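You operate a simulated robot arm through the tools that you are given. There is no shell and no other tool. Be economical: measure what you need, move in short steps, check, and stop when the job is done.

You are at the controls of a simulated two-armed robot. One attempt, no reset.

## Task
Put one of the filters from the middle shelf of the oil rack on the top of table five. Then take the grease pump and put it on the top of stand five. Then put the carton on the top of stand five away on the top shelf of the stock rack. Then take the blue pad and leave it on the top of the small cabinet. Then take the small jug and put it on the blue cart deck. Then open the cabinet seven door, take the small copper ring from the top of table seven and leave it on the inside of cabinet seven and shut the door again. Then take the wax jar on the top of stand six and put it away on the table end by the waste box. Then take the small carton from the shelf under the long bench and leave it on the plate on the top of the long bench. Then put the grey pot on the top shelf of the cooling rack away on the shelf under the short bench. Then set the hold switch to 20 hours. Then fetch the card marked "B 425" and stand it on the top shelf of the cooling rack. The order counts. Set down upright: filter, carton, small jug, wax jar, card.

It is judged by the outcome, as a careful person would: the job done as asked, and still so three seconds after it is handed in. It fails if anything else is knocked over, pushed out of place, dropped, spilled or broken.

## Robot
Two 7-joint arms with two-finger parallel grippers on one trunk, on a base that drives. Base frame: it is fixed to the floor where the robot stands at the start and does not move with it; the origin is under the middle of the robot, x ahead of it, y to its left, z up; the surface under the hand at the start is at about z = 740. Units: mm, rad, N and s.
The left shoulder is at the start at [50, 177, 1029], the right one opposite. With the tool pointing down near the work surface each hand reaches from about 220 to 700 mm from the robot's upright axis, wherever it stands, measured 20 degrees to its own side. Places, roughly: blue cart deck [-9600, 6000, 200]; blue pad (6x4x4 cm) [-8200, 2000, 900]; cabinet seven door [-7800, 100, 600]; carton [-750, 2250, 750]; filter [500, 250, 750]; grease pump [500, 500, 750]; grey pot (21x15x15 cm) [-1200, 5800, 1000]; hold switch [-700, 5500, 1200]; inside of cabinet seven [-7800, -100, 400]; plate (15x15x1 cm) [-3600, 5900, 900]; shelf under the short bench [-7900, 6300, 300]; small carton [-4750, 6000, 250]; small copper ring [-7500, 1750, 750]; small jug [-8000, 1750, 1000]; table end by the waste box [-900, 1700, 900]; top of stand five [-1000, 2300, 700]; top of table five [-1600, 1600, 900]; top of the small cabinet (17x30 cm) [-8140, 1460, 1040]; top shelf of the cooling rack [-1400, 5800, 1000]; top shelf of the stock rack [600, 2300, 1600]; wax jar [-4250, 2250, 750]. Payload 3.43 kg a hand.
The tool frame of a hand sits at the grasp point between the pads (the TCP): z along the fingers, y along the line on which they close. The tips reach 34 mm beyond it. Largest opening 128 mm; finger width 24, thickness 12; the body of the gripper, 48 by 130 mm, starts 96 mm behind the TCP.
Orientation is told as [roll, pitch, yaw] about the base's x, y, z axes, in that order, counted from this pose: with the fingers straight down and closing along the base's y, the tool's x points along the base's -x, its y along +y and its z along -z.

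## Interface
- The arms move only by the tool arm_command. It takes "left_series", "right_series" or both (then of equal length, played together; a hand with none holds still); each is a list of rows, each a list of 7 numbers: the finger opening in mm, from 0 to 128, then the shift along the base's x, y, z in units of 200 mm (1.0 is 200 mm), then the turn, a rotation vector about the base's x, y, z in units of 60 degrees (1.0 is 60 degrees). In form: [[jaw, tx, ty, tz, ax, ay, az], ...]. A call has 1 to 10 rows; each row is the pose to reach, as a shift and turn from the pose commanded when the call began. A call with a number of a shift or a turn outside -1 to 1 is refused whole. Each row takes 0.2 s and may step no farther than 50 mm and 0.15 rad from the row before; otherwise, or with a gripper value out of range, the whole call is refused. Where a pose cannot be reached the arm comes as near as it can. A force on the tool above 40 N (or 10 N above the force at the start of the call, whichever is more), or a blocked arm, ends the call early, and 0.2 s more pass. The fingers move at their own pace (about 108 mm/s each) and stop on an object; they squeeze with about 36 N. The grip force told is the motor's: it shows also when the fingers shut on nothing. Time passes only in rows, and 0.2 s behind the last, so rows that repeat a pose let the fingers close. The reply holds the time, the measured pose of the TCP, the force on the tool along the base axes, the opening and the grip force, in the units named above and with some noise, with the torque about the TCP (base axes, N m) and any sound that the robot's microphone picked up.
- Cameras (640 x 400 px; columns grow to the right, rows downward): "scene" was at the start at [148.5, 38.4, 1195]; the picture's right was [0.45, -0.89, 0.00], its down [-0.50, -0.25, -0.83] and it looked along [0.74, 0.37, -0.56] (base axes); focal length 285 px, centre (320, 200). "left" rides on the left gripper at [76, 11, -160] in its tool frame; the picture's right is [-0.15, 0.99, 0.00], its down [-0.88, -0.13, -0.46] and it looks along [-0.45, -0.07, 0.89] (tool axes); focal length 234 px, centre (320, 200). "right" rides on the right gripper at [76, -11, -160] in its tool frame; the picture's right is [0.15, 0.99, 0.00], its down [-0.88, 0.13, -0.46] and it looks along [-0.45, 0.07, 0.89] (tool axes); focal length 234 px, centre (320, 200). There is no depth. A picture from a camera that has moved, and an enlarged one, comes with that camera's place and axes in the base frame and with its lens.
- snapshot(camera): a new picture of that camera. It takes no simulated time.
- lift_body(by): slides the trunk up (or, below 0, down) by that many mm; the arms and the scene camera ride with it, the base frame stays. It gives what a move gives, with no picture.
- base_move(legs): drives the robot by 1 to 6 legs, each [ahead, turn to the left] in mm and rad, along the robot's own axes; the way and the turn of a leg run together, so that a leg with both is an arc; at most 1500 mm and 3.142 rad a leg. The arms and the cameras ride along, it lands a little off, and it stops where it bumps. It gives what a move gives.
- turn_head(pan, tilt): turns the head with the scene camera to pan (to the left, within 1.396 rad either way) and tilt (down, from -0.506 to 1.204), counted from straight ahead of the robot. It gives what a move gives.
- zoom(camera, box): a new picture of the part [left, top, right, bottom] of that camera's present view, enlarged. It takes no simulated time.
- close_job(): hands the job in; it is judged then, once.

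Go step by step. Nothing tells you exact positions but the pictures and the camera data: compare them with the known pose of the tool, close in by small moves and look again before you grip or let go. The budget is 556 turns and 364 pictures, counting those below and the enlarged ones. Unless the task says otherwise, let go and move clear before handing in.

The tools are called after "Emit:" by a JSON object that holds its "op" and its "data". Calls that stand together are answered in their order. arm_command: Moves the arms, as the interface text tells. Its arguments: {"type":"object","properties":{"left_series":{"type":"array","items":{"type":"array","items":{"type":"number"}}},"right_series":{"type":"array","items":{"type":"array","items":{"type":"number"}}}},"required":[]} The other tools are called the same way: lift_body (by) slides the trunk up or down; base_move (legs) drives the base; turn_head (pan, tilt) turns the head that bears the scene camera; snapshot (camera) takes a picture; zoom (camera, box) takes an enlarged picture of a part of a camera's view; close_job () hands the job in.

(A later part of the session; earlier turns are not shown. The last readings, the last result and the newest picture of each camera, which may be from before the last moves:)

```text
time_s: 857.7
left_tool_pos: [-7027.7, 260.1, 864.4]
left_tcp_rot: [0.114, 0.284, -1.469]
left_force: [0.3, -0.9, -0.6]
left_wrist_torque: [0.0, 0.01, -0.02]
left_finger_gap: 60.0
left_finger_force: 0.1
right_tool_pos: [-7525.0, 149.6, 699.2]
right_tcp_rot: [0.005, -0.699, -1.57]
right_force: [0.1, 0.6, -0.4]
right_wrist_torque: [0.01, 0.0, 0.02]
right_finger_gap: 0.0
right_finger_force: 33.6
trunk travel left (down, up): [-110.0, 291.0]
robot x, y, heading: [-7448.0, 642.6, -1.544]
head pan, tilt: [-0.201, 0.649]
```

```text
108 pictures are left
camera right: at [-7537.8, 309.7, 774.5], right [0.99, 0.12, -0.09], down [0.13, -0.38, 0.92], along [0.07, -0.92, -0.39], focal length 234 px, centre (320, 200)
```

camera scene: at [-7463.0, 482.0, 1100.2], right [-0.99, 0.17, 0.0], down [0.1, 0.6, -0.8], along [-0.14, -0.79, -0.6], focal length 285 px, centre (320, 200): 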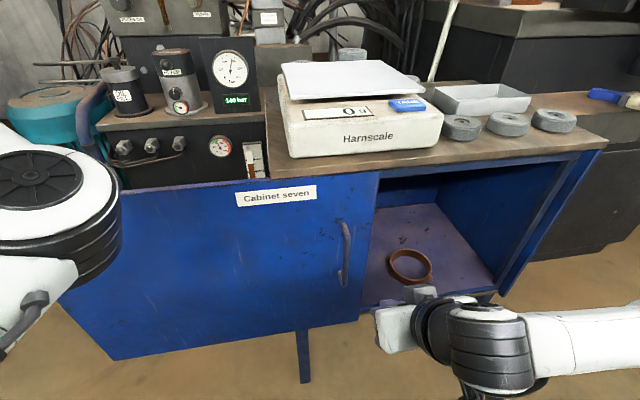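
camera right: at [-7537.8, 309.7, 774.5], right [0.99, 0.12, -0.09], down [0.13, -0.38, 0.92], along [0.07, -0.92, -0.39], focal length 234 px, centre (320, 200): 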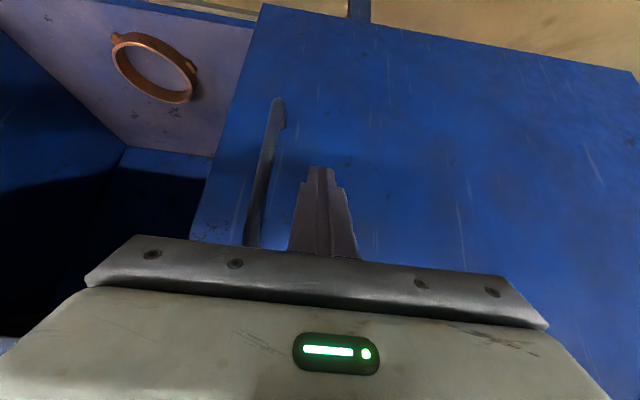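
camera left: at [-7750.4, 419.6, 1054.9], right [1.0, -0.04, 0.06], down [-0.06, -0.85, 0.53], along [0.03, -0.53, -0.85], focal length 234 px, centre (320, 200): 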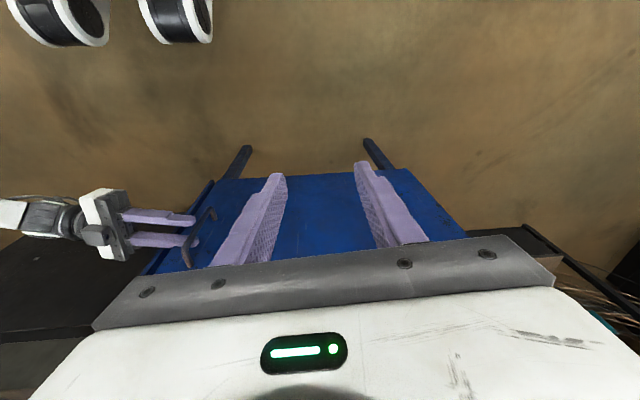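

In position beside the bar. Pushing the door closed toward -x.

Emit:
{"op": "arm_command", "data": {"right_series": [[0, -0.12, 0, 0, 0, 0, 0], [0, -0.24, 0, 0, 0, 0, 0], [0, -0.36, 0, 0, 0, 0, 0], [0, -0.49, 0, 0, 0, 0, 0], [0, -0.62, 0, 0, 0, 0, 0], [0, -0.75, 0, 0, 0, 0, 0], [0, -0.88, 0, 0, 0, 0, 0], [0, -1.0, 0, 0, 0, 0, 0]]}}

Emit:
{"op": "arm_command", "data": {"right_series": [[0, -0.12, 0, 0, 0, 0, 0], [0, -0.24, 0, 0, 0, 0, 0], [0, -0.36, 0, 0, 0, 0, 0], [0, -0.49, 0, 0, 0, 0, 0], [0, -0.62, 0, 0, 0, 0, 0], [0, -0.75, 0, 0, 0, 0, 0], [0, -0.88, 0, 0, 0, 0, 0], [0, -1.0, 0, 0, 0, 0, 0]]}}

Emit:
{"op": "snapshot", "data": {"camera": "scene"}}

```text
time_s: 859.5
left_tool_pos: [-7027.9, 259.9, 865.4]
left_tcp_rot: [0.112, 0.282, -1.471]
left_force: [0.5, 0.0, -0.5]
left_wrist_torque: [0.0, 0.01, 0.0]
left_finger_gap: 59.7
left_finger_force: 0.1
right_tool_pos: [-7725.5, 150.2, 695.4]
right_tcp_rot: [0.007, -0.698, -1.57]
right_force: [-0.1, -0.4, 0.1]
right_wrist_torque: [0.0, 0.0, 0.02]
right_finger_gap: 0.0
right_finger_force: 33.1
trunk travel left (down, up): [-110.0, 291.0]
robot x, y, heading: [-7449.1, 637.2, -1.545]
head pan, tilt: [-0.201, 0.649]
```

```text
time_s: 861.3
left_tool_pos: [-7027.1, 260.4, 865.6]
left_tcp_rot: [0.111, 0.283, -1.469]
left_force: [-0.4, -0.4, 0.4]
left_wrist_torque: [0.04, -0.05, -0.05]
left_finger_gap: 59.9
left_finger_force: 0.1
right_tool_pos: [-7926.9, 148.9, 698.6]
right_tcp_rot: [0.003, -0.7, -1.572]
right_force: [0.8, 0.7, -0.9]
right_wrist_torque: [0.0, 0.01, 0.01]
right_finger_gap: 0.0
right_finger_force: 32.6
trunk travel left (down, up): [-110.0, 291.0]
robot x, y, heading: [-7451.9, 636.5, -1.539]
head pan, tilt: [-0.201, 0.649]
```

```text
107 pictures are left
camera scene: at [-7463.2, 482.0, 1100.2], right [-0.99, 0.17, 0.0], down [0.1, 0.6, -0.8], along [-0.14, -0.79, -0.6], focal length 285 px, centre (320, 200)
```

scene: 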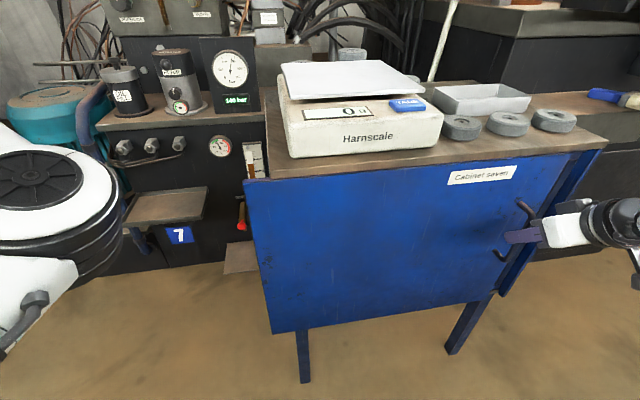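

Nearly shut; pushing the remaining distance until it stops.

Emit:
{"op": "arm_command", "data": {"right_series": [[0, -0.08, 0, 0, 0, 0, 0], [0, -0.16, 0, 0, 0, 0, 0], [0, -0.22, 0, 0, 0, 0, 0], [0, -0.28, 0, 0, 0, 0, 0], [0, -0.34, 0, 0, 0, 0, 0], [0, -0.4, 0, 0, 0, 0, 0]]}}

Emit:
{"op": "zoom", "data": {"camera": "scene", "box": [420, 120, 620, 245]}}

```text
time_s: 862.5
left_tool_pos: [-7026.2, 261.9, 865.2]
left_tcp_rot: [0.113, 0.283, -1.467]
left_force: [0.5, 0.3, 0.4]
left_wrist_torque: [-0.03, 0.02, 0.0]
left_finger_gap: 60.2
left_finger_force: 0.1
right_tool_pos: [-7973.6, 148.2, 696.2]
right_tcp_rot: [0.032, -0.703, -1.563]
right_force: [6.6, 1.3, 2.4]
right_wrist_torque: [-0.04, 0.04, 0.09]
right_finger_gap: 0.0
right_finger_force: 32.8
trunk travel left (down, up): [-110.0, 291.0]
robot x, y, heading: [-7447.8, 637.1, -1.54]
head pan, tilt: [-0.201, 0.649]
stopped in row 5 (right hand): the force on the tool passed its limit at 45 N (the readings are from after the stop); the commanded pose is now the measured one
```

```text
3.20 times, centred on (520, 182) of scene
camera zoom: at [-7461.9, 482.5, 1100.3], right [-0.99, 0.17, 0.0], down [0.1, 0.6, -0.8], along [-0.13, -0.79, -0.6], focal length 913 px, centre (-320, 256)
```

zoom: 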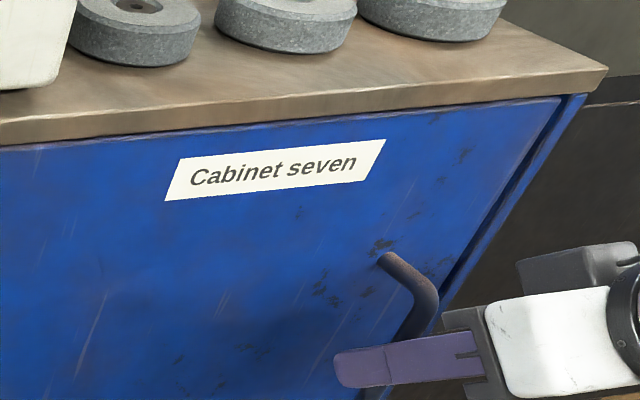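

The door is shut against its stop with the ring inside. Next, the wax jar on stand six. I'll retract the hand, raise the trunk and drive there.

Emit:
{"op": "arm_command", "data": {"right_series": [[0, 0.05, 0.2, 0, 0, 0, 0], [20, 0.1, 0.4, 0, 0, 0, 0], [60, 0.1, 0.6, 0.1, 0, 0, 0], [60, 0.1, 0.75, 0.2, 0, 0, 0]]}}

Emit:
{"op": "lift_body", "data": {"by": 290}}

Emit:
{"op": "base_move", "data": {"legs": [[0, 1.54], [900, 0], [0, 1.57], [1500, 0], [1100, 0]]}}

Emit:
{"op": "arm_command", "data": {"right_series": [[60, 0, -0.05, 0, -0.11, 0, 0], [60, 0, -0.1, 0, -0.22, 0, 0], [60, 0, -0.15, 0, -0.335, 0, 0], [60, 0, -0.2, 0, -0.445, 0, 0], [60, 0, -0.25, 0, -0.555, 0, 0], [60, 0, -0.3, 0, -0.667, 0, 0]]}}

Emit:
{"op": "base_move", "data": {"legs": [[0, -1.57], [1500, 0], [600, 0], [0, -1.57]]}}

Emit:
{"op": "turn_head", "data": {"pan": 0.0, "tilt": 0.4}}

Emit:
{"op": "snapshot", "data": {"camera": "scene"}}

```text
time_s: 863.5
left_tool_pos: [-7025.4, 261.2, 865.3]
left_tcp_rot: [0.11, 0.284, -1.467]
left_force: [0.2, -0.7, 0.4]
left_wrist_torque: [-0.02, -0.03, 0.02]
left_finger_gap: 60.0
left_finger_force: 0.0
right_tool_pos: [-7954.3, 267.9, 714.2]
right_tcp_rot: [0.026, -0.697, -1.567]
right_force: [0.6, -0.4, -0.3]
right_wrist_torque: [0.02, -0.02, 0.01]
right_finger_gap: 60.1
right_finger_force: 0.1
right hand out of reach, approached as far as the arm can: row 4
trunk travel left (down, up): [-110.0, 291.0]
robot x, y, heading: [-7449.2, 637.0, -1.54]
head pan, tilt: [-0.201, 0.649]
```

```text
time_s: 866.4
left_tool_pos: [-7025.8, 261.5, 1155.2]
left_tcp_rot: [0.112, 0.283, -1.468]
left_force: [-0.8, 0.5, -0.4]
left_wrist_torque: [-0.02, -0.01, 0.0]
left_finger_gap: 59.9
left_finger_force: 0.0
right_tool_pos: [-7955.8, 268.4, 1003.8]
right_tcp_rot: [0.026, -0.697, -1.568]
right_force: [0.5, -0.2, -0.2]
right_wrist_torque: [-0.03, 0.01, 0.01]
right_finger_gap: 60.0
right_finger_force: 0.1
trunk travel left (down, up): [-400.0, 1.0]
robot x, y, heading: [-7449.1, 638.7, -1.538]
head pan, tilt: [-0.201, 0.649]
```

```text
time_s: 891.0
left_tool_pos: [-6815.6, 3671.4, 1156.2]
left_tcp_rot: [0.111, 0.283, 1.591]
left_force: [0.0, 0.4, -0.3]
left_wrist_torque: [0.01, 0.0, -0.03]
left_finger_gap: 60.1
left_finger_force: 0.1
right_tool_pos: [-5890.5, 3586.2, 1004.2]
right_tcp_rot: [0.026, -0.697, 1.49]
right_force: [0.4, 0.8, -0.2]
right_wrist_torque: [0.01, -0.01, 0.0]
right_finger_gap: 60.0
right_finger_force: 0.0
trunk travel left (down, up): [-400.0, 1.0]
robot x, y, heading: [-6427.9, 3259.8, 1.527]
head pan, tilt: [-0.201, 0.649]
```

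```text
time_s: 892.4
left_tool_pos: [-6816.7, 3672.0, 1155.6]
left_tcp_rot: [0.113, 0.284, 1.589]
left_force: [-0.1, -1.2, -0.1]
left_wrist_torque: [0.01, 0.02, 0.0]
left_finger_gap: 60.2
left_finger_force: 0.0
right_tool_pos: [-5890.5, 3527.5, 1004.7]
right_tcp_rot: [-0.027, 0.0, 1.509]
right_force: [0.0, 0.0, -0.5]
right_wrist_torque: [-0.02, -0.01, 0.0]
right_finger_gap: 60.2
right_finger_force: 0.0
trunk travel left (down, up): [-400.0, 1.0]
robot x, y, heading: [-6427.0, 3259.0, 1.524]
head pan, tilt: [-0.201, 0.649]
```

```text
time_s: 910.6
left_tool_pos: [-3972.1, 2630.3, 1156.3]
left_tcp_rot: [0.111, 0.282, -1.618]
left_force: [-1.1, -0.6, -1.2]
left_wrist_torque: [0.0, -0.02, 0.01]
left_finger_gap: 59.9
left_finger_force: 0.1
right_tool_pos: [-4887.7, 2834.7, 1005.4]
right_tcp_rot: [-0.024, -0.001, -1.697]
right_force: [0.3, -0.2, -0.5]
right_wrist_torque: [0.02, 0.01, 0.03]
right_finger_gap: 59.9
right_finger_force: 0.1
trunk travel left (down, up): [-400.0, 1.0]
robot x, y, heading: [-4335.5, 3065.4, -1.69]
head pan, tilt: [-0.201, 0.649]
```

```text
time_s: 911.4
left_tool_pos: [-3971.6, 2630.6, 1155.7]
left_tcp_rot: [0.112, 0.281, -1.616]
left_force: [-0.4, 0.6, 0.2]
left_wrist_torque: [0.02, 0.01, 0.01]
left_finger_gap: 60.0
left_finger_force: 0.1
right_tool_pos: [-4887.0, 2834.3, 1005.2]
right_tcp_rot: [-0.023, 0.0, -1.698]
right_force: [0.6, 0.1, -0.6]
right_wrist_torque: [0.02, -0.04, 0.02]
right_finger_gap: 60.0
right_finger_force: 0.0
trunk travel left (down, up): [-400.0, 1.0]
robot x, y, heading: [-4337.2, 3070.2, -1.693]
head pan, tilt: [0.0, 0.4]
```

```text
105 pictures are left
camera scene: at [-4354.8, 2904.3, 1412.6], right [-0.99, 0.12, 0.0], down [0.05, 0.39, -0.92], along [-0.11, -0.91, -0.39], focal length 285 px, centre (320, 200)
```

scene: 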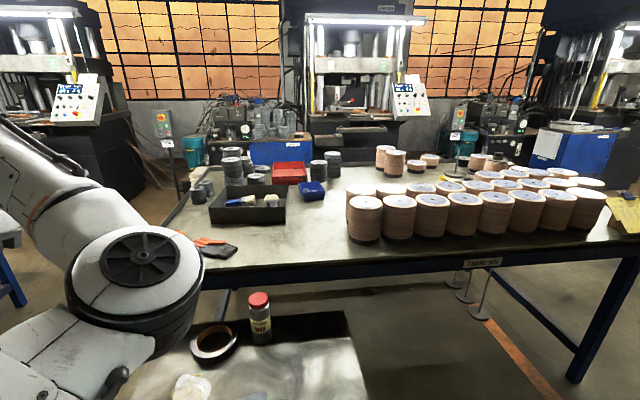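

The wax jar (red lid) stands at about [-4253, 2246]. I'll line up so it is in the right hand's zone.

Emit:
{"op": "base_move", "data": {"legs": [[0, 1.69], [320, 0], [0, -1.57], [220, 0]]}}

Emit:
{"op": "turn_head", "data": {"pan": -0.3, "tilt": 0.8}}

Emit:
{"op": "snapshot", "data": {"camera": "scene"}}

```text
time_s: 922.6
left_tool_pos: [-3589.9, 2471.1, 1156.5]
left_tcp_rot: [0.113, 0.285, -1.473]
left_force: [0.0, 0.1, 0.4]
left_wrist_torque: [0.04, -0.04, 0.02]
left_finger_gap: 60.1
left_finger_force: 0.0
right_tool_pos: [-4522.9, 2544.3, 1004.0]
right_tcp_rot: [-0.024, -0.002, -1.555]
right_force: [0.0, -0.7, -0.7]
right_wrist_torque: [0.06, 0.0, 0.03]
right_finger_gap: 59.9
right_finger_force: 0.0
trunk travel left (down, up): [-400.0, 1.0]
robot x, y, heading: [-4010.1, 2853.9, -1.544]
head pan, tilt: [0.0, 0.4]
```

```text
time_s: 923.5
left_tool_pos: [-3589.7, 2472.6, 1155.4]
left_tcp_rot: [0.111, 0.282, -1.473]
left_force: [-0.3, -0.1, 0.7]
left_wrist_torque: [-0.04, 0.02, 0.0]
left_finger_gap: 60.3
left_finger_force: 0.0
right_tool_pos: [-4524.2, 2544.2, 1004.0]
right_tcp_rot: [-0.024, 0.0, -1.556]
right_force: [0.1, 0.2, 0.3]
right_wrist_torque: [0.03, -0.01, 0.02]
right_finger_gap: 59.9
right_finger_force: 0.0
trunk travel left (down, up): [-400.0, 1.0]
robot x, y, heading: [-4013.3, 2852.9, -1.55]
head pan, tilt: [-0.3, 0.799]
```

```text
104 pictures are left
camera scene: at [-4031.2, 2704.2, 1377.6], right [-0.96, 0.27, 0.0], down [0.19, 0.69, -0.7], along [-0.19, -0.67, -0.72], focal length 285 px, centre (320, 200)
```

scene: 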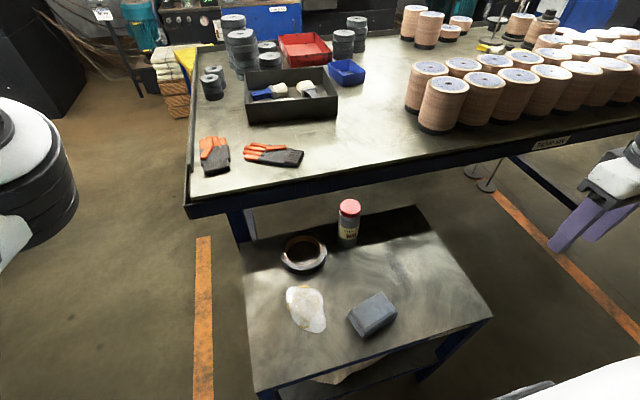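

The jar is at [-4249, 2241], lid ~57 mm, top z ~836. I'll bring the right hand above it.

Emit:
{"op": "arm_command", "data": {"right_series": [[90, 0.15, -0.16, 0, 0, 0, 0], [90, 0.3, -0.32, 0, 0, 0, 0], [90, 0.45, -0.48, 0, 0, 0, 0], [90, 0.6, -0.64, 0, 0, 0, 0], [90, 0.75, -0.8, 0, 0, 0, 0]]}}

Emit:
{"op": "arm_command", "data": {"right_series": [[90, 0.15, -0.17, 0, 0, 0, 0], [90, 0.3, -0.34, 0, 0.02, 0, 0], [90, 0.45, -0.51, -0.05, 0.025, 0, 0], [90, 0.6, -0.68, -0.1, 0.025, 0, 0], [90, 0.625, -0.715, -0.2, 0.025, 0, 0]]}}

Emit:
{"op": "snapshot", "data": {"camera": "right"}}

```text
time_s: 924.7
left_tool_pos: [-3589.6, 2472.5, 1154.8]
left_tcp_rot: [0.111, 0.284, -1.471]
left_force: [0.1, 0.1, -1.1]
left_wrist_torque: [-0.01, -0.02, -0.01]
left_finger_gap: 60.1
left_finger_force: 0.1
right_tool_pos: [-4372.4, 2382.6, 1004.4]
right_tcp_rot: [-0.025, 0.0, -1.557]
right_force: [-0.9, -0.5, 0.1]
right_wrist_torque: [0.03, 0.02, 0.02]
right_finger_gap: 89.9
right_finger_force: 0.0
trunk travel left (down, up): [-400.0, 1.0]
robot x, y, heading: [-4009.0, 2852.8, -1.544]
head pan, tilt: [-0.3, 0.799]
```

```text
time_s: 925.9
left_tool_pos: [-3589.8, 2472.6, 1156.0]
left_tcp_rot: [0.112, 0.282, -1.472]
left_force: [0.4, 1.0, -0.7]
left_wrist_torque: [0.0, 0.01, 0.01]
left_finger_gap: 59.9
left_finger_force: 0.1
right_tool_pos: [-4248.3, 2239.7, 964.8]
right_tcp_rot: [-0.025, 0.026, -1.557]
right_force: [0.0, -0.2, 0.4]
right_wrist_torque: [-0.01, -0.02, 0.01]
right_finger_gap: 89.9
right_finger_force: 0.0
trunk travel left (down, up): [-400.0, 1.0]
robot x, y, heading: [-4008.8, 2850.3, -1.551]
head pan, tilt: [-0.3, 0.799]
```

```text
103 pictures are left
camera right: at [-4257.5, 2310.9, 1127.5], right [0.99, 0.16, -0.02], down [0.15, -0.89, 0.43], along [0.05, -0.43, -0.9], focal length 234 px, centre (320, 200)
```

right: 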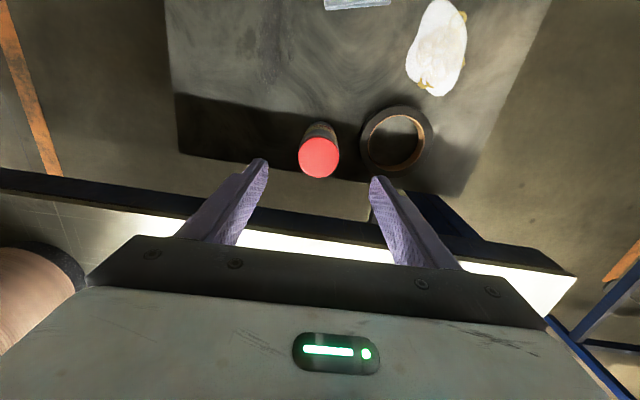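

Refined: lid centre at [-4252, 2232]. Descending and closing around the jar body.

Emit:
{"op": "arm_command", "data": {"right_series": [[90, -0.02, -0.04, -0.2, 0, 0, 0], [90, -0.02, -0.04, -0.4, 0, 0, 0], [90, -0.02, -0.04, -0.6, 0, 0, 0], [90, -0.02, -0.04, -0.8, 0, 0, 0], [90, -0.02, -0.04, -0.98, 0, 0, 0], [70, -0.02, -0.04, -0.98, 0, 0, 0], [40, -0.02, -0.04, -0.98, 0, 0, 0], [40, -0.02, -0.04, -0.98, 0, 0, 0], [40, -0.02, -0.04, -0.9, 0, 0, 0]]}}

Emit:
{"op": "snapshot", "data": {"camera": "scene"}}

```text
time_s: 927.9
left_tool_pos: [-3589.7, 2472.2, 1156.6]
left_tcp_rot: [0.111, 0.283, -1.474]
left_force: [0.9, -0.4, 0.6]
left_wrist_torque: [-0.03, 0.0, 0.03]
left_finger_gap: 60.0
left_finger_force: 0.1
right_tool_pos: [-4252.3, 2233.5, 782.7]
right_tcp_rot: [-0.025, 0.028, -1.557]
right_force: [0.2, 1.6, -4.5]
right_wrist_torque: [0.02, 0.01, 0.04]
right_finger_gap: 59.2
right_finger_force: 35.8
trunk travel left (down, up): [-400.0, 1.0]
robot x, y, heading: [-4008.8, 2852.7, -1.545]
head pan, tilt: [-0.3, 0.799]
```

```text
102 pictures are left
camera scene: at [-4031.9, 2704.2, 1377.5], right [-0.96, 0.27, 0.0], down [0.2, 0.69, -0.7], along [-0.19, -0.67, -0.72], focal length 285 px, centre (320, 200)
```

scene: 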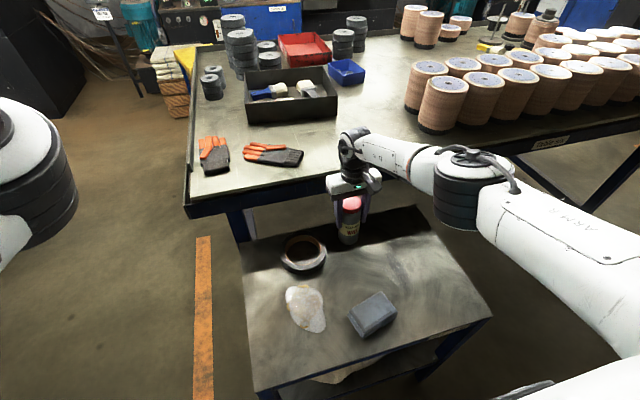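

The jar is held (59 mm, 4.5 N). Lifting, drawing in, then driving to the end of table five.

Emit:
{"op": "arm_command", "data": {"right_series": [[40, 0, 0, 0.2, 0, 0, 0], [40, 0, 0, 0.4, 0, 0, 0], [40, 0, 0, 0.6, 0, 0, 0], [40, 0, 0.05, 0.8, 0, 0, 0], [40, 0, 0.2, 0.95, 0, 0, 0], [40, 0, 0.4, 1.0, 0, 0, 0], [40, 0, 0.6, 1.0, 0, 0, 0], [40, 0, 0.8, 1.0, 0, 0, 0]]}}

Emit:
{"op": "base_move", "data": {"legs": [[-500, 0], [0, 1.55], [1500, 0], [1500, 0], [900, 0], [0, -1.57]]}}

Emit:
{"op": "base_move", "data": {"legs": [[1500, 0]]}}

```text
time_s: 929.7
left_tool_pos: [-3589.5, 2473.2, 1155.5]
left_tcp_rot: [0.112, 0.281, -1.472]
left_force: [0.1, 0.0, 0.9]
left_wrist_torque: [-0.02, 0.0, 0.0]
left_finger_gap: 60.0
left_finger_force: 0.1
right_tool_pos: [-4253.8, 2395.1, 984.9]
right_tcp_rot: [-0.024, 0.024, -1.558]
right_force: [-1.3, 1.0, -3.1]
right_wrist_torque: [0.04, 0.04, -0.03]
right_finger_gap: 59.4
right_finger_force: 36.5
trunk travel left (down, up): [-400.0, 1.0]
robot x, y, heading: [-4009.8, 2852.5, -1.539]
head pan, tilt: [-0.3, 0.799]
```

```text
time_s: 958.8
left_tool_pos: [328.4, 3075.5, 1156.0]
left_tcp_rot: [0.111, 0.283, -1.465]
left_force: [-0.4, -0.5, -0.3]
left_wrist_torque: [0.01, 0.01, 0.01]
left_finger_gap: 59.9
left_finger_force: 0.1
right_tool_pos: [-334.6, 2991.2, 983.1]
right_tcp_rot: [-0.024, 0.026, -1.547]
right_force: [1.0, -1.2, -4.4]
right_wrist_torque: [0.03, -0.05, 0.01]
right_finger_gap: 59.6
right_finger_force: 36.1
trunk travel left (down, up): [-400.0, 1.0]
robot x, y, heading: [-97.1, 3453.6, -1.533]
head pan, tilt: [-0.3, 0.799]
```

```text
time_s: 966.2
left_tool_pos: [379.2, 1570.1, 1154.4]
left_tcp_rot: [0.111, 0.284, -1.465]
left_force: [-0.1, -0.1, 1.1]
left_wrist_torque: [0.01, -0.01, -0.01]
left_finger_gap: 60.2
left_finger_force: 0.0
right_tool_pos: [-284.5, 1487.0, 983.7]
right_tcp_rot: [-0.024, 0.026, -1.546]
right_force: [0.2, 0.0, -5.1]
right_wrist_torque: [0.07, 0.01, -0.02]
right_finger_gap: 59.5
right_finger_force: 36.2
trunk travel left (down, up): [-400.0, 1.0]
robot x, y, heading: [-48.0, 1945.2, -1.539]
head pan, tilt: [-0.3, 0.799]
```

Emit:
{"op": "base_move", "data": {"legs": [[0, -0.08], [700, 0], [0, -1.53]]}}

Emit:
{"op": "turn_head", "data": {"pan": -0.3, "tilt": 0.65}}

Emit:
{"op": "snapshot", "data": {"camera": "scene"}}

```text
time_s: 974.3
left_tool_pos: [-466.6, 832.0, 1155.7]
left_tcp_rot: [0.11, 0.283, -3.068]
left_force: [0.1, 0.1, -0.6]
left_wrist_torque: [-0.01, 0.01, -0.02]
left_finger_gap: 60.1
left_finger_force: 0.1
right_tool_pos: [-527.7, 1496.1, 983.3]
right_tcp_rot: [-0.025, 0.027, 3.133]
right_force: [-0.5, -0.2, -4.3]
right_wrist_torque: [-0.03, -0.06, 0.02]
right_finger_gap: 59.6
right_finger_force: 36.1
trunk travel left (down, up): [-400.0, 1.0]
robot x, y, heading: [-80.1, 1242.1, -3.144]
head pan, tilt: [-0.3, 0.799]
```

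```text
time_s: 975.0
left_tool_pos: [-467.0, 831.0, 1155.8]
left_tcp_rot: [0.111, 0.282, -3.068]
left_force: [-1.6, 0.6, 0.1]
left_wrist_torque: [0.02, 0.0, 0.0]
left_finger_gap: 60.2
left_finger_force: 0.1
right_tool_pos: [-527.4, 1496.3, 984.1]
right_tcp_rot: [-0.026, 0.026, 3.133]
right_force: [-0.1, -0.2, -4.2]
right_wrist_torque: [0.02, -0.03, -0.02]
right_finger_gap: 59.4
right_finger_force: 35.9
trunk travel left (down, up): [-400.0, 1.0]
robot x, y, heading: [-76.7, 1243.1, -3.138]
head pan, tilt: [-0.3, 0.649]
```

```text
101 pictures are left
camera scene: at [-230.4, 1266.7, 1390.0], right [0.3, 0.96, 0.0], down [0.58, -0.18, -0.8], along [-0.76, 0.24, -0.61], focal length 285 px, centre (320, 200)
```

scene: 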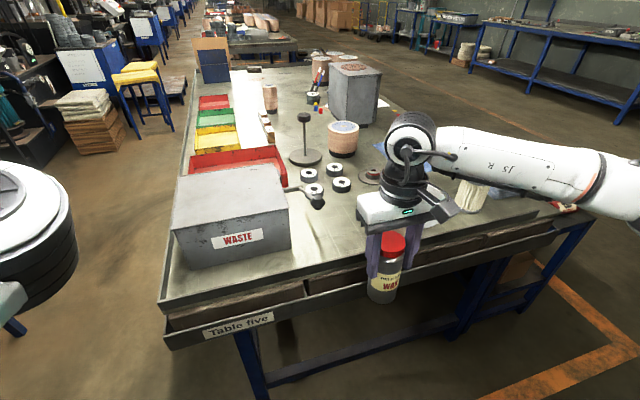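

The free spot on the table end by the waste box is around [-720, 1465]. Moving the jar over it.

Emit:
{"op": "arm_command", "data": {"right_series": [[40, -0.2, -0.03, 0.1, 0, 0, 0], [40, -0.4, -0.06, 0.1, 0, 0, 0], [40, -0.6, -0.1, 0.1, 0, 0, 0], [40, -0.8, -0.13, 0.1, 0, 0, 0], [40, -0.96, -0.155, 0.05, 0.02, -0.02, 0]]}}

Emit:
{"op": "snapshot", "data": {"camera": "right"}}

Emit:
{"op": "zoom", "data": {"camera": "scene", "box": [200, 120, 480, 295]}}

```text
time_s: 976.2
left_tool_pos: [-464.6, 830.4, 1157.0]
left_tcp_rot: [0.111, 0.282, -3.071]
left_force: [0.5, 0.4, 0.0]
left_wrist_torque: [0.0, 0.0, -0.01]
left_finger_gap: 59.8
left_finger_force: 0.1
right_tool_pos: [-717.3, 1469.5, 997.2]
right_tcp_rot: [-0.048, 0.045, 3.131]
right_force: [11.5, 11.0, 6.9]
right_wrist_torque: [-0.58, 0.07, 0.63]
right_finger_gap: 58.6
right_finger_force: 36.0
trunk travel left (down, up): [-400.0, 1.0]
robot x, y, heading: [-78.7, 1242.6, 3.14]
head pan, tilt: [-0.3, 0.649]
```

```text
100 pictures are left
camera right: at [-649.1, 1472.9, 1161.9], right [0.14, -0.99, -0.04], down [-0.9, -0.14, 0.41], along [-0.41, -0.02, -0.91], focal length 234 px, centre (320, 200)
```

right: 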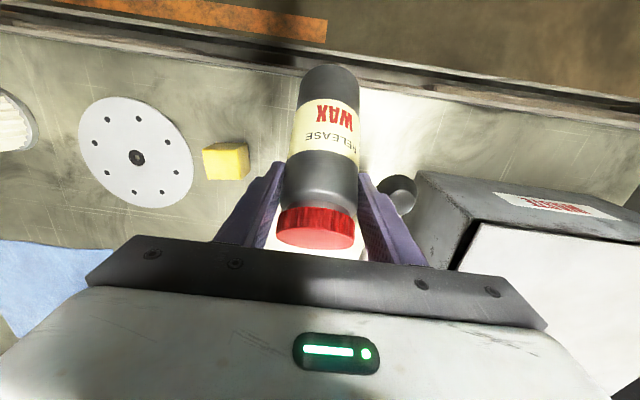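

```text
2.29 times, centred on (340, 208) of scene
camera zoom: at [-227.4, 1267.3, 1390.7], right [0.3, 0.95, 0.0], down [0.58, -0.18, -0.8], along [-0.76, 0.24, -0.6], focal length 652 px, centre (274, 183)
```

zoom: 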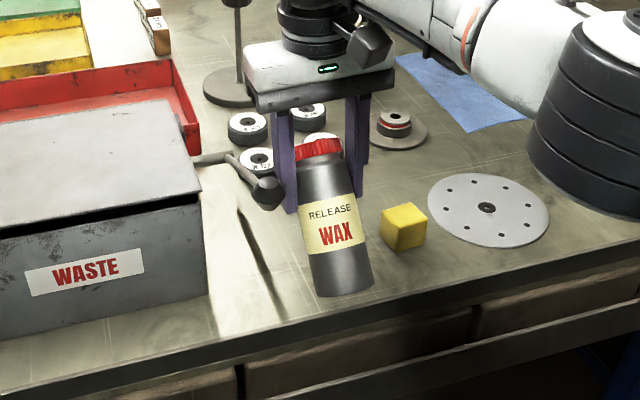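

A finger is touching the waste box's lever, and the jar has tilted a little in the grip. I'll back away toward +y and toward me.

Emit:
{"op": "arm_command", "data": {"right_series": [[40, 0.1, 0.05, 0.02, 0, 0, 0], [40, 0.25, 0.15, 0.05, 0, 0, 0], [40, 0.35, 0.25, 0.1, 0, 0, 0]]}}

Emit:
{"op": "zoom", "data": {"camera": "scene", "box": [160, 100, 480, 300]}}

```text
time_s: 977.0
left_tool_pos: [-466.4, 831.8, 1154.8]
left_tcp_rot: [0.11, 0.283, -3.068]
left_force: [1.0, 0.1, -0.2]
left_wrist_torque: [0.01, 0.01, 0.01]
left_finger_gap: 60.2
left_finger_force: 0.0
right_tool_pos: [-649.2, 1515.4, 1013.7]
right_tcp_rot: [-0.046, 0.048, 3.132]
right_force: [-0.1, 0.4, -3.6]
right_wrist_torque: [0.01, 0.09, 0.01]
right_finger_gap: 58.7
right_finger_force: 35.6
trunk travel left (down, up): [-400.0, 1.0]
robot x, y, heading: [-75.4, 1246.0, -3.139]
head pan, tilt: [-0.3, 0.649]
```

```text
2.00 times, centred on (320, 200) of scene
camera zoom: at [-229.8, 1266.9, 1390.1], right [0.3, 0.96, 0.0], down [0.58, -0.18, -0.8], along [-0.76, 0.24, -0.6], focal length 571 px, centre (320, 200)
```

zoom: 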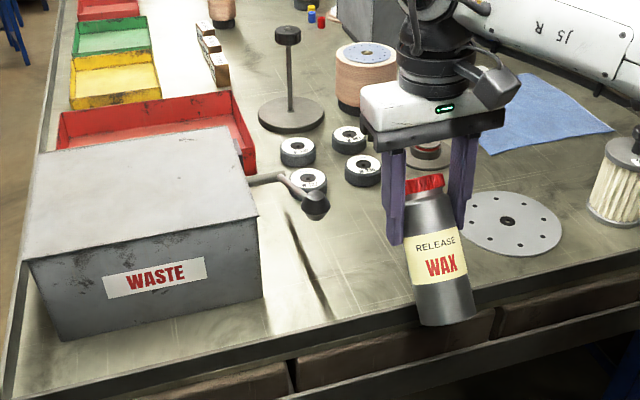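

The lever hasn't shifted. The jar has pivoted about 18° in the grip (bottom toward me), so I'll counter-rotate the hand to make it upright and look.

Emit:
{"op": "arm_command", "data": {"right_series": [[40, 0.03, 0, 0.05, 0, 0.11, 0], [40, 0.03, 0, 0.1, 0, 0.22, 0], [40, 0.03, -0.02, 0.1, 0.03, 0.3, 0]]}}

Emit:
{"op": "zoom", "data": {"camera": "scene", "box": [160, 100, 480, 300]}}

Emit:
{"op": "snapshot", "data": {"camera": "right"}}

```text
time_s: 977.8
left_tool_pos: [-467.2, 830.2, 1155.8]
left_tcp_rot: [0.112, 0.282, -3.068]
left_force: [1.1, -0.3, -0.6]
left_wrist_torque: [-0.05, 0.02, -0.04]
left_finger_gap: 60.0
left_finger_force: 0.1
right_tool_pos: [-644.0, 1511.5, 1034.4]
right_tcp_rot: [-0.074, -0.269, 3.135]
right_force: [-0.5, -0.3, -4.2]
right_wrist_torque: [0.0, 0.03, -0.01]
right_finger_gap: 58.8
right_finger_force: 36.0
trunk travel left (down, up): [-400.0, 1.0]
robot x, y, heading: [-73.1, 1240.3, -3.142]
head pan, tilt: [-0.3, 0.649]
```

```text
2.00 times, centred on (320, 200) of scene
camera zoom: at [-230.2, 1266.7, 1390.1], right [0.3, 0.96, 0.0], down [0.58, -0.18, -0.8], along [-0.76, 0.24, -0.6], focal length 571 px, centre (320, 200)
```

zoom: 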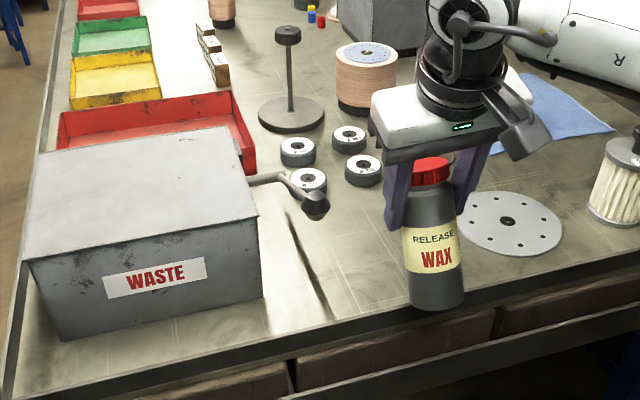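

```text
96 pictures are left
camera right: at [-528.7, 1509.6, 1169.9], right [0.11, -0.99, -0.11], down [-0.73, -0.16, 0.66], along [-0.67, 0.0, -0.74], focal length 234 px, centre (320, 200)
```

right: 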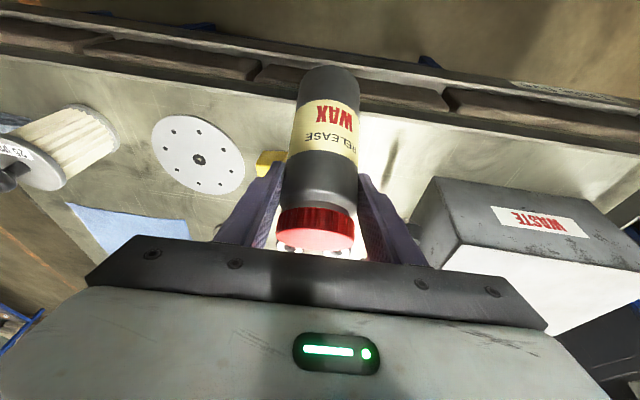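

Nearly upright; a further small correction of pitch and roll.

Emit:
{"op": "arm_command", "data": {"right_series": [[40, 0, 0, 0, -0.035, 0.06, 0], [40, 0, 0, 0, -0.07, 0.12, 0]]}}

Emit:
{"op": "zoom", "data": {"camera": "scene", "box": [160, 100, 480, 300]}}

```text
time_s: 978.4
left_tool_pos: [-467.1, 831.4, 1155.2]
left_tcp_rot: [0.113, 0.283, -3.069]
left_force: [-0.2, 0.1, -0.2]
left_wrist_torque: [0.0, 0.01, -0.01]
left_finger_gap: 60.2
left_finger_force: 0.2
right_tool_pos: [-643.9, 1512.7, 1034.8]
right_tcp_rot: [0.006, -0.394, 3.11]
right_force: [0.2, -0.2, -5.0]
right_wrist_torque: [-0.01, 0.03, 0.02]
right_finger_gap: 58.7
right_finger_force: 35.9
trunk travel left (down, up): [-400.0, 1.0]
robot x, y, heading: [-75.3, 1238.3, -3.142]
head pan, tilt: [-0.3, 0.649]
```

```text
2.00 times, centred on (320, 200) of scene
camera zoom: at [-230.3, 1266.9, 1390.1], right [0.3, 0.96, 0.0], down [0.58, -0.18, -0.8], along [-0.76, 0.24, -0.6], focal length 571 px, centre (320, 200)
```

zoom: 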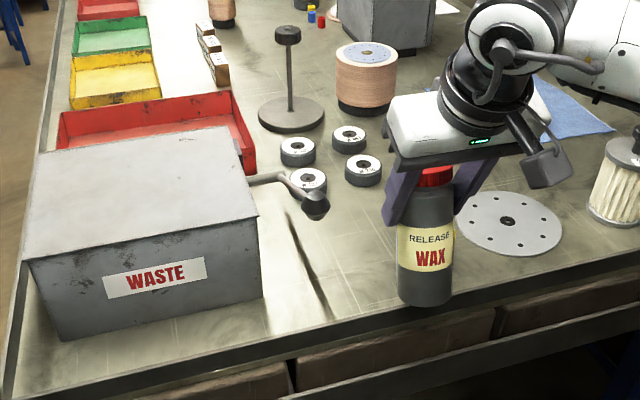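

Upright now. Moving to [-685, 1498] and lowering to the table.

Emit:
{"op": "arm_command", "data": {"right_series": [[40, -0.1, -0.04, -0.1, 0, 0, 0], [40, -0.2, -0.07, -0.25, 0, 0, 0], [40, -0.2, -0.07, -0.36, 0, 0, 0], [40, -0.2, -0.07, -0.4, 0, 0, 0], [40, -0.2, -0.07, -0.425, 0, 0, 0], [40, -0.2, -0.07, -0.45, 0, 0, 0], [40, -0.2, -0.07, -0.475, 0, 0, 0], [40, -0.2, -0.07, -0.5, 0, 0, 0]]}}

Emit:
{"op": "zoom", "data": {"camera": "scene", "box": [200, 120, 480, 295]}}

```text
time_s: 980.2
left_tool_pos: [-464.1, 828.8, 1157.0]
left_tcp_rot: [0.111, 0.28, -3.067]
left_force: [0.0, 0.0, -0.3]
left_wrist_torque: [0.0, 0.0, 0.03]
left_finger_gap: 60.1
left_finger_force: 0.1
right_tool_pos: [-683.3, 1496.6, 938.8]
right_tcp_rot: [0.006, -0.397, 3.107]
right_force: [3.8, 2.2, 25.4]
right_wrist_torque: [0.15, -0.48, -0.01]
right_finger_gap: 58.8
right_finger_force: 36.4
trunk travel left (down, up): [-400.0, 1.0]
robot x, y, heading: [-79.2, 1240.2, 3.145]
head pan, tilt: [-0.3, 0.649]
```

```text
2.29 times, centred on (340, 208) of scene
camera zoom: at [-226.5, 1265.5, 1390.8], right [0.3, 0.96, 0.0], down [0.57, -0.18, -0.8], along [-0.76, 0.24, -0.6], focal length 652 px, centre (274, 183)
```

zoom: 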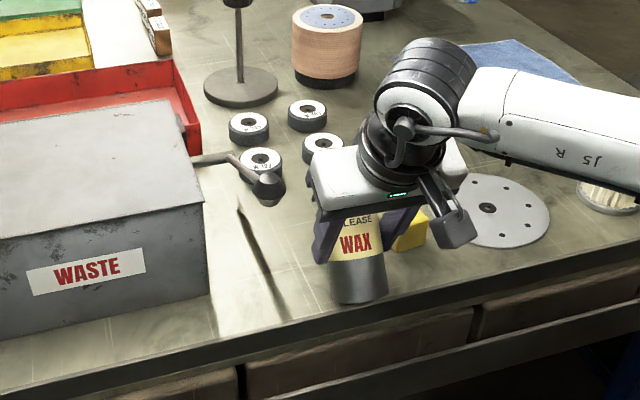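

Set down firmly. Opening and retreating along the finger axis.

Emit:
{"op": "arm_command", "data": {"right_series": [[50, 0, 0, 0.01, 0, 0, 0], [70, 0, 0, 0.01, 0, 0, 0], [88, 0, 0, 0.015, 0, 0, 0], [88, 0.06, 0, 0.15, 0, 0, 0], [88, 0.14, 0, 0.34, 0, 0, 0], [88, 0.23, 0, 0.55, 0, 0, 0], [88, 0.35, 0, 0.75, 0, 0, 0], [88, 0.5, 0, 0.9, 0, 0, 0]]}}

Emit:
{"op": "zoom", "data": {"camera": "scene", "box": [200, 120, 480, 295]}}

```text
time_s: 982.0
left_tool_pos: [-465.3, 830.2, 1155.5]
left_tcp_rot: [0.11, 0.282, -3.068]
left_force: [-0.7, -0.4, -0.4]
left_wrist_torque: [-0.02, 0.0, 0.02]
left_finger_gap: 59.8
left_finger_force: 0.1
right_tool_pos: [-584.1, 1497.9, 1112.6]
right_tcp_rot: [0.006, -0.392, 3.11]
right_force: [0.4, 0.3, -0.7]
right_wrist_torque: [0.01, 0.01, 0.02]
right_finger_gap: 88.0
right_finger_force: 0.1
trunk travel left (down, up): [-400.0, 1.0]
robot x, y, heading: [-76.6, 1243.2, -3.142]
head pan, tilt: [-0.3, 0.649]
```

```text
2.29 times, centred on (340, 208) of scene
camera zoom: at [-229.4, 1266.5, 1390.2], right [0.3, 0.96, 0.0], down [0.58, -0.18, -0.8], along [-0.76, 0.24, -0.6], focal length 652 px, centre (274, 183)
```

zoom: 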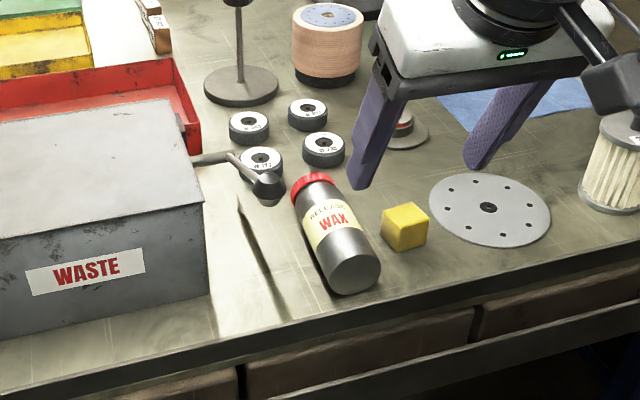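

The jar toppled over backward as I let go; it lies along x with its lid away from me, not rolling. I'll pick it up lying, swing it upright and set it down again. First move closer and look from above.

Emit:
{"op": "arm_command", "data": {"right_series": [[72, 0.1, 0, 0.05, 0, -0.125, 0], [72, 0.2, 0, 0.05, 0, -0.25, 0], [72, 0.25, 0, 0.05, 0, -0.375, 0]]}}

Emit:
{"op": "base_move", "data": {"legs": [[110, 0]]}}

Emit:
{"op": "arm_command", "data": {"right_series": [[72, -0.2, 0.02, 0, 0, 0, 0], [72, -0.4, 0.04, -0.05, 0, 0, 0], [72, -0.55, 0.06, -0.1, 0, 0, 0], [72, -0.7, 0.07, -0.2, 0, 0, 0]]}}

Emit:
{"op": "snapshot", "data": {"camera": "right"}}

Emit:
{"op": "snapshot", "data": {"camera": "scene"}}

```text
time_s: 982.8
left_tool_pos: [-466.9, 829.9, 1156.0]
left_tcp_rot: [0.111, 0.282, -3.068]
left_force: [-0.3, 0.1, 0.3]
left_wrist_torque: [0.0, 0.0, 0.0]
left_finger_gap: 60.2
left_finger_force: 0.1
right_tool_pos: [-534.6, 1497.2, 1123.1]
right_tcp_rot: [-0.008, 0.001, 3.112]
right_force: [-0.6, -0.6, -1.2]
right_wrist_torque: [0.01, 0.01, 0.0]
right_finger_gap: 71.9
right_finger_force: 0.0
trunk travel left (down, up): [-400.0, 1.0]
robot x, y, heading: [-75.0, 1241.8, -3.141]
head pan, tilt: [-0.3, 0.649]
```

```text
time_s: 984.0
left_tool_pos: [-576.9, 830.8, 1156.1]
left_tcp_rot: [0.112, 0.284, -3.068]
left_force: [-1.1, 0.2, 0.1]
left_wrist_torque: [0.0, -0.07, 0.03]
left_finger_gap: 60.0
left_finger_force: 0.1
right_tool_pos: [-646.1, 1497.0, 1122.9]
right_tcp_rot: [-0.006, 0.003, 3.111]
right_force: [-0.9, 0.4, -0.7]
right_wrist_torque: [0.04, -0.02, -0.03]
right_finger_gap: 72.1
right_finger_force: 0.0
trunk travel left (down, up): [-400.0, 1.0]
robot x, y, heading: [-191.4, 1239.4, -3.138]
head pan, tilt: [-0.3, 0.649]
```

```text
time_s: 985.0
left_tool_pos: [-577.4, 829.2, 1155.7]
left_tcp_rot: [0.112, 0.285, -3.067]
left_force: [0.5, -0.2, 0.5]
left_wrist_torque: [0.0, -0.01, 0.03]
left_finger_gap: 60.0
left_finger_force: 0.0
right_tool_pos: [-786.7, 1510.9, 1084.2]
right_tcp_rot: [-0.006, 0.001, 3.114]
right_force: [0.7, -0.3, 0.5]
right_wrist_torque: [-0.01, -0.01, 0.0]
right_finger_gap: 72.0
right_finger_force: 0.1
trunk travel left (down, up): [-400.0, 1.0]
robot x, y, heading: [-184.8, 1244.7, -3.14]
head pan, tilt: [-0.3, 0.649]
```

```text
92 pictures are left
camera right: at [-710.6, 1519.6, 1244.4], right [0.12, -0.99, -0.01], down [-0.88, -0.11, 0.45], along [-0.45, -0.05, -0.89], focal length 234 px, centre (320, 200)
```

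right: 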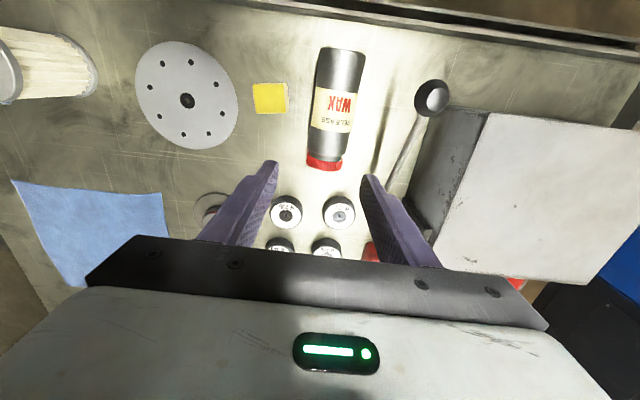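

```text
91 pictures are left
camera scene: at [-340.9, 1265.9, 1390.0], right [0.29, 0.96, 0.0], down [0.58, -0.18, -0.8], along [-0.76, 0.23, -0.61], focal length 285 px, centre (320, 200)
```

scene: 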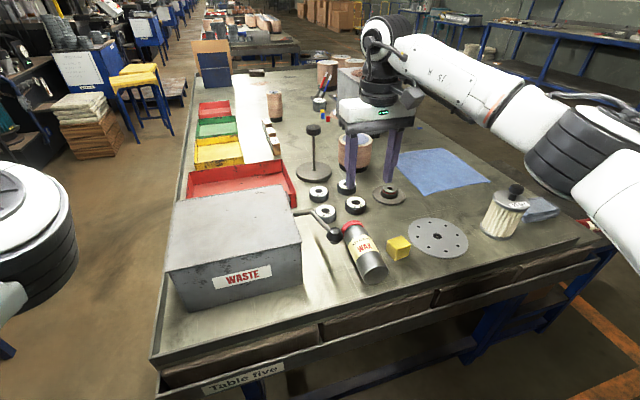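

The jar lies from x -674 (base) to -832 (lid) at y about 1499. I'll descend around its middle with jaws at 74 mm, keeping clear of the lever and the yellow block.

Emit:
{"op": "arm_command", "data": {"right_series": [[74, 0.15, -0.05, -0.15, 0, 0, 0.025], [74, 0.15, -0.05, -0.35, 0, 0, 0.025], [74, 0.15, -0.05, -0.55, 0, 0, 0.025], [74, 0.15, -0.05, -0.75, 0, 0, 0.025], [74, 0.15, -0.05, -0.88, 0, 0, 0.025]]}}

Emit:
{"op": "snapshot", "data": {"camera": "right"}}

```text
time_s: 986.2
left_tool_pos: [-576.7, 830.9, 1154.8]
left_tcp_rot: [0.112, 0.284, -3.066]
left_force: [0.0, -0.3, -0.5]
left_wrist_torque: [-0.02, 0.0, 0.02]
left_finger_gap: 60.2
left_finger_force: 0.1
right_tool_pos: [-752.3, 1499.9, 906.0]
right_tcp_rot: [-0.008, 0.001, 3.139]
right_force: [0.4, -0.6, 0.1]
right_wrist_torque: [-0.03, -0.01, -0.02]
right_finger_gap: 73.9
right_finger_force: 0.1
trunk travel left (down, up): [-400.0, 1.0]
robot x, y, heading: [-187.7, 1247.7, -3.135]
head pan, tilt: [-0.3, 0.649]
```

```text
90 pictures are left
camera right: at [-677.6, 1510.3, 1066.0], right [0.14, -0.99, -0.01], down [-0.88, -0.13, 0.45], along [-0.45, -0.06, -0.89], focal length 234 px, centre (320, 200)
```

right: 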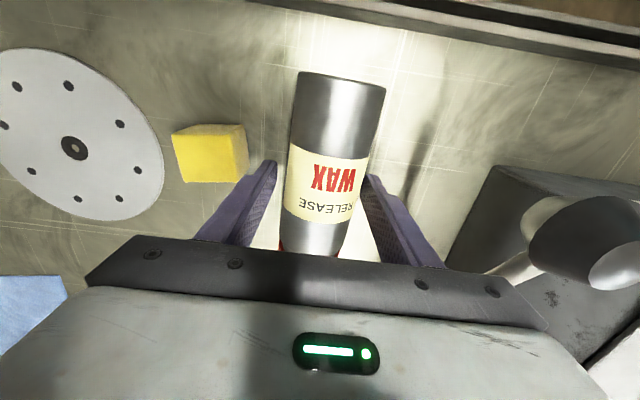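

Straddling cleanly. Lowering 18 mm more and closing, then a small lift.

Emit:
{"op": "arm_command", "data": {"right_series": [[74, 0, 0, -0.09, 0, 0, 0], [55, 0, 0, -0.09, 0, 0, 0], [40, 0, 0, -0.09, 0, 0, 0], [40, 0, 0, -0.09, 0, 0, 0], [40, 0, 0, 0.05, 0, 0, 0], [40, 0, 0, 0.25, 0, 0, 0], [40, 0, 0, 0.45, 0, 0, 0], [40, 0.1, 0, 0.65, 0, 0, 0], [40, 0.25, 0, 0.85, 0, 0, 0]]}}

Emit:
{"op": "snapshot", "data": {"camera": "scene"}}

```text
time_s: 988.2
left_tool_pos: [-576.3, 831.5, 1156.0]
left_tcp_rot: [0.113, 0.282, -3.066]
left_force: [-0.6, -0.5, 0.4]
left_wrist_torque: [-0.02, 0.02, 0.02]
left_finger_gap: 60.1
left_finger_force: 0.0
right_tool_pos: [-705.1, 1497.3, 1078.1]
right_tcp_rot: [-0.008, 0.0, 3.14]
right_force: [0.0, -1.6, -3.7]
right_wrist_torque: [0.03, 0.04, 0.01]
right_finger_gap: 58.3
right_finger_force: 35.8
trunk travel left (down, up): [-400.0, 1.0]
robot x, y, heading: [-185.6, 1244.4, -3.141]
head pan, tilt: [-0.3, 0.649]
```

```text
89 pictures are left
camera scene: at [-339.6, 1266.4, 1390.2], right [0.29, 0.96, 0.0], down [0.58, -0.18, -0.8], along [-0.76, 0.23, -0.6], focal length 285 px, centre (320, 200)
```

scene: 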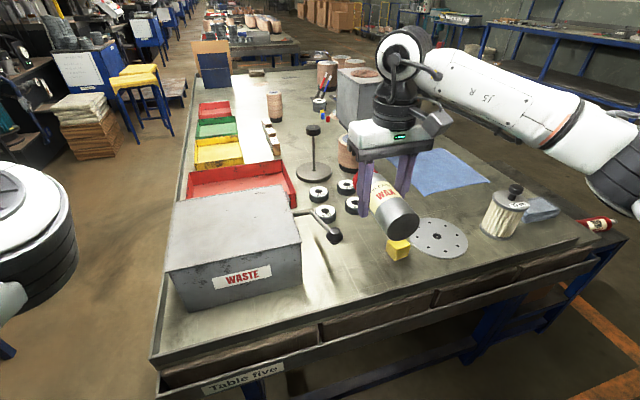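

Now I'll pitch the hand 90° in two steps so the jar becomes upright (fingers horizontal).

Emit:
{"op": "base_move", "data": {"legs": [[-100, 0]]}}

Emit:
{"op": "arm_command", "data": {"right_series": [[40, -0.03, 0, 0.02, 0, 0.125, 0], [40, -0.06, 0, 0.04, 0, 0.25, 0], [40, -0.1, 0, 0.06, 0, 0.375, 0], [40, -0.14, 0, 0.06, 0, 0.5, 0], [40, -0.18, 0, 0.06, 0, 0.625, 0], [40, -0.22, 0, 0.06, 0, 0.75, 0]]}}

Emit:
{"op": "arm_command", "data": {"right_series": [[40, -0.03, 0, 0, 0, 0.125, 0], [40, -0.06, 0, 0, 0, 0.25, 0], [40, -0.1, 0, 0, 0, 0.375, 0], [40, -0.14, 0, 0, 0, 0.5, 0], [40, -0.18, 0, 0, 0, 0.625, 0], [40, -0.2, 0, 0, 0, 0.75, 0]]}}

Emit:
{"op": "snapshot", "data": {"camera": "scene"}}

Emit:
{"op": "snapshot", "data": {"camera": "right"}}

```text
time_s: 989.4
left_tool_pos: [-474.9, 830.5, 1156.4]
left_tcp_rot: [0.11, 0.283, -3.066]
left_force: [0.2, -0.3, 0.1]
left_wrist_torque: [-0.03, 0.06, -0.01]
left_finger_gap: 59.9
left_finger_force: 0.0
right_tool_pos: [-604.2, 1498.7, 1076.7]
right_tcp_rot: [-0.007, 0.0, 3.14]
right_force: [1.3, 0.8, -4.4]
right_wrist_torque: [0.02, 0.07, 0.01]
right_finger_gap: 58.6
right_finger_force: 36.2
trunk travel left (down, up): [-400.0, 1.0]
robot x, y, heading: [-86.3, 1241.4, -3.142]
head pan, tilt: [-0.3, 0.649]
```

```text
time_s: 990.8
left_tool_pos: [-476.6, 830.3, 1155.5]
left_tcp_rot: [0.112, 0.284, -3.066]
left_force: [-0.1, 0.8, 0.0]
left_wrist_torque: [-0.01, 0.0, 0.01]
left_finger_gap: 59.9
left_finger_force: 0.1
right_tool_pos: [-649.4, 1498.4, 1087.4]
right_tcp_rot: [-0.004, -0.786, 3.139]
right_force: [0.5, 0.7, -3.8]
right_wrist_torque: [-0.03, -0.01, 0.02]
right_finger_gap: 58.5
right_finger_force: 35.8
trunk travel left (down, up): [-400.0, 1.0]
robot x, y, heading: [-83.8, 1244.2, -3.14]
head pan, tilt: [-0.3, 0.649]
```

```text
time_s: 992.2
left_tool_pos: [-475.8, 828.6, 1156.3]
left_tcp_rot: [0.11, 0.283, -3.066]
left_force: [-0.9, 0.2, 0.0]
left_wrist_torque: [0.02, 0.0, 0.0]
left_finger_gap: 59.9
left_finger_force: 0.1
right_tool_pos: [-670.4, 1498.4, 1089.8]
right_tcp_rot: [0.0, -1.172, 3.135]
right_force: [-0.5, 0.4, -3.5]
right_wrist_torque: [0.01, -0.04, 0.0]
right_finger_gap: 58.4
right_finger_force: 35.8
right hand out of reach, approached as far as the arm can: row 4, 5, 6
trunk travel left (down, up): [-400.0, 1.0]
robot x, y, heading: [-82.0, 1241.6, -3.14]
head pan, tilt: [-0.3, 0.649]
```

```text
88 pictures are left
camera scene: at [-240.2, 1266.6, 1390.1], right [0.29, 0.96, 0.0], down [0.58, -0.18, -0.8], along [-0.76, 0.23, -0.6], focal length 285 px, centre (320, 200)
```

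scene: 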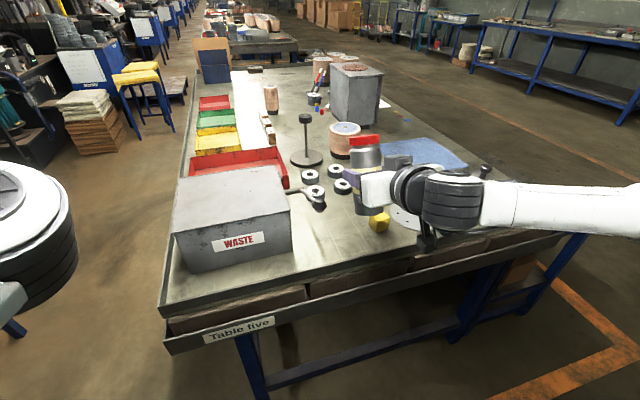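

```text
87 pictures are left
camera right: at [-493.1, 1508.1, 1082.7], right [0.05, -0.99, -0.13], down [0.08, -0.13, 0.99], along [-1.0, -0.06, 0.07], focal length 234 px, centre (320, 200)
```

right: 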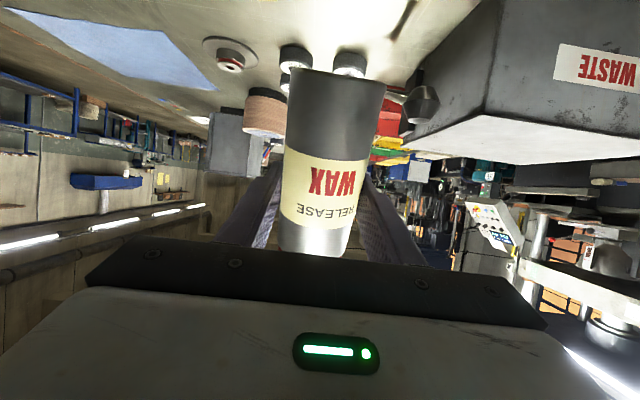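

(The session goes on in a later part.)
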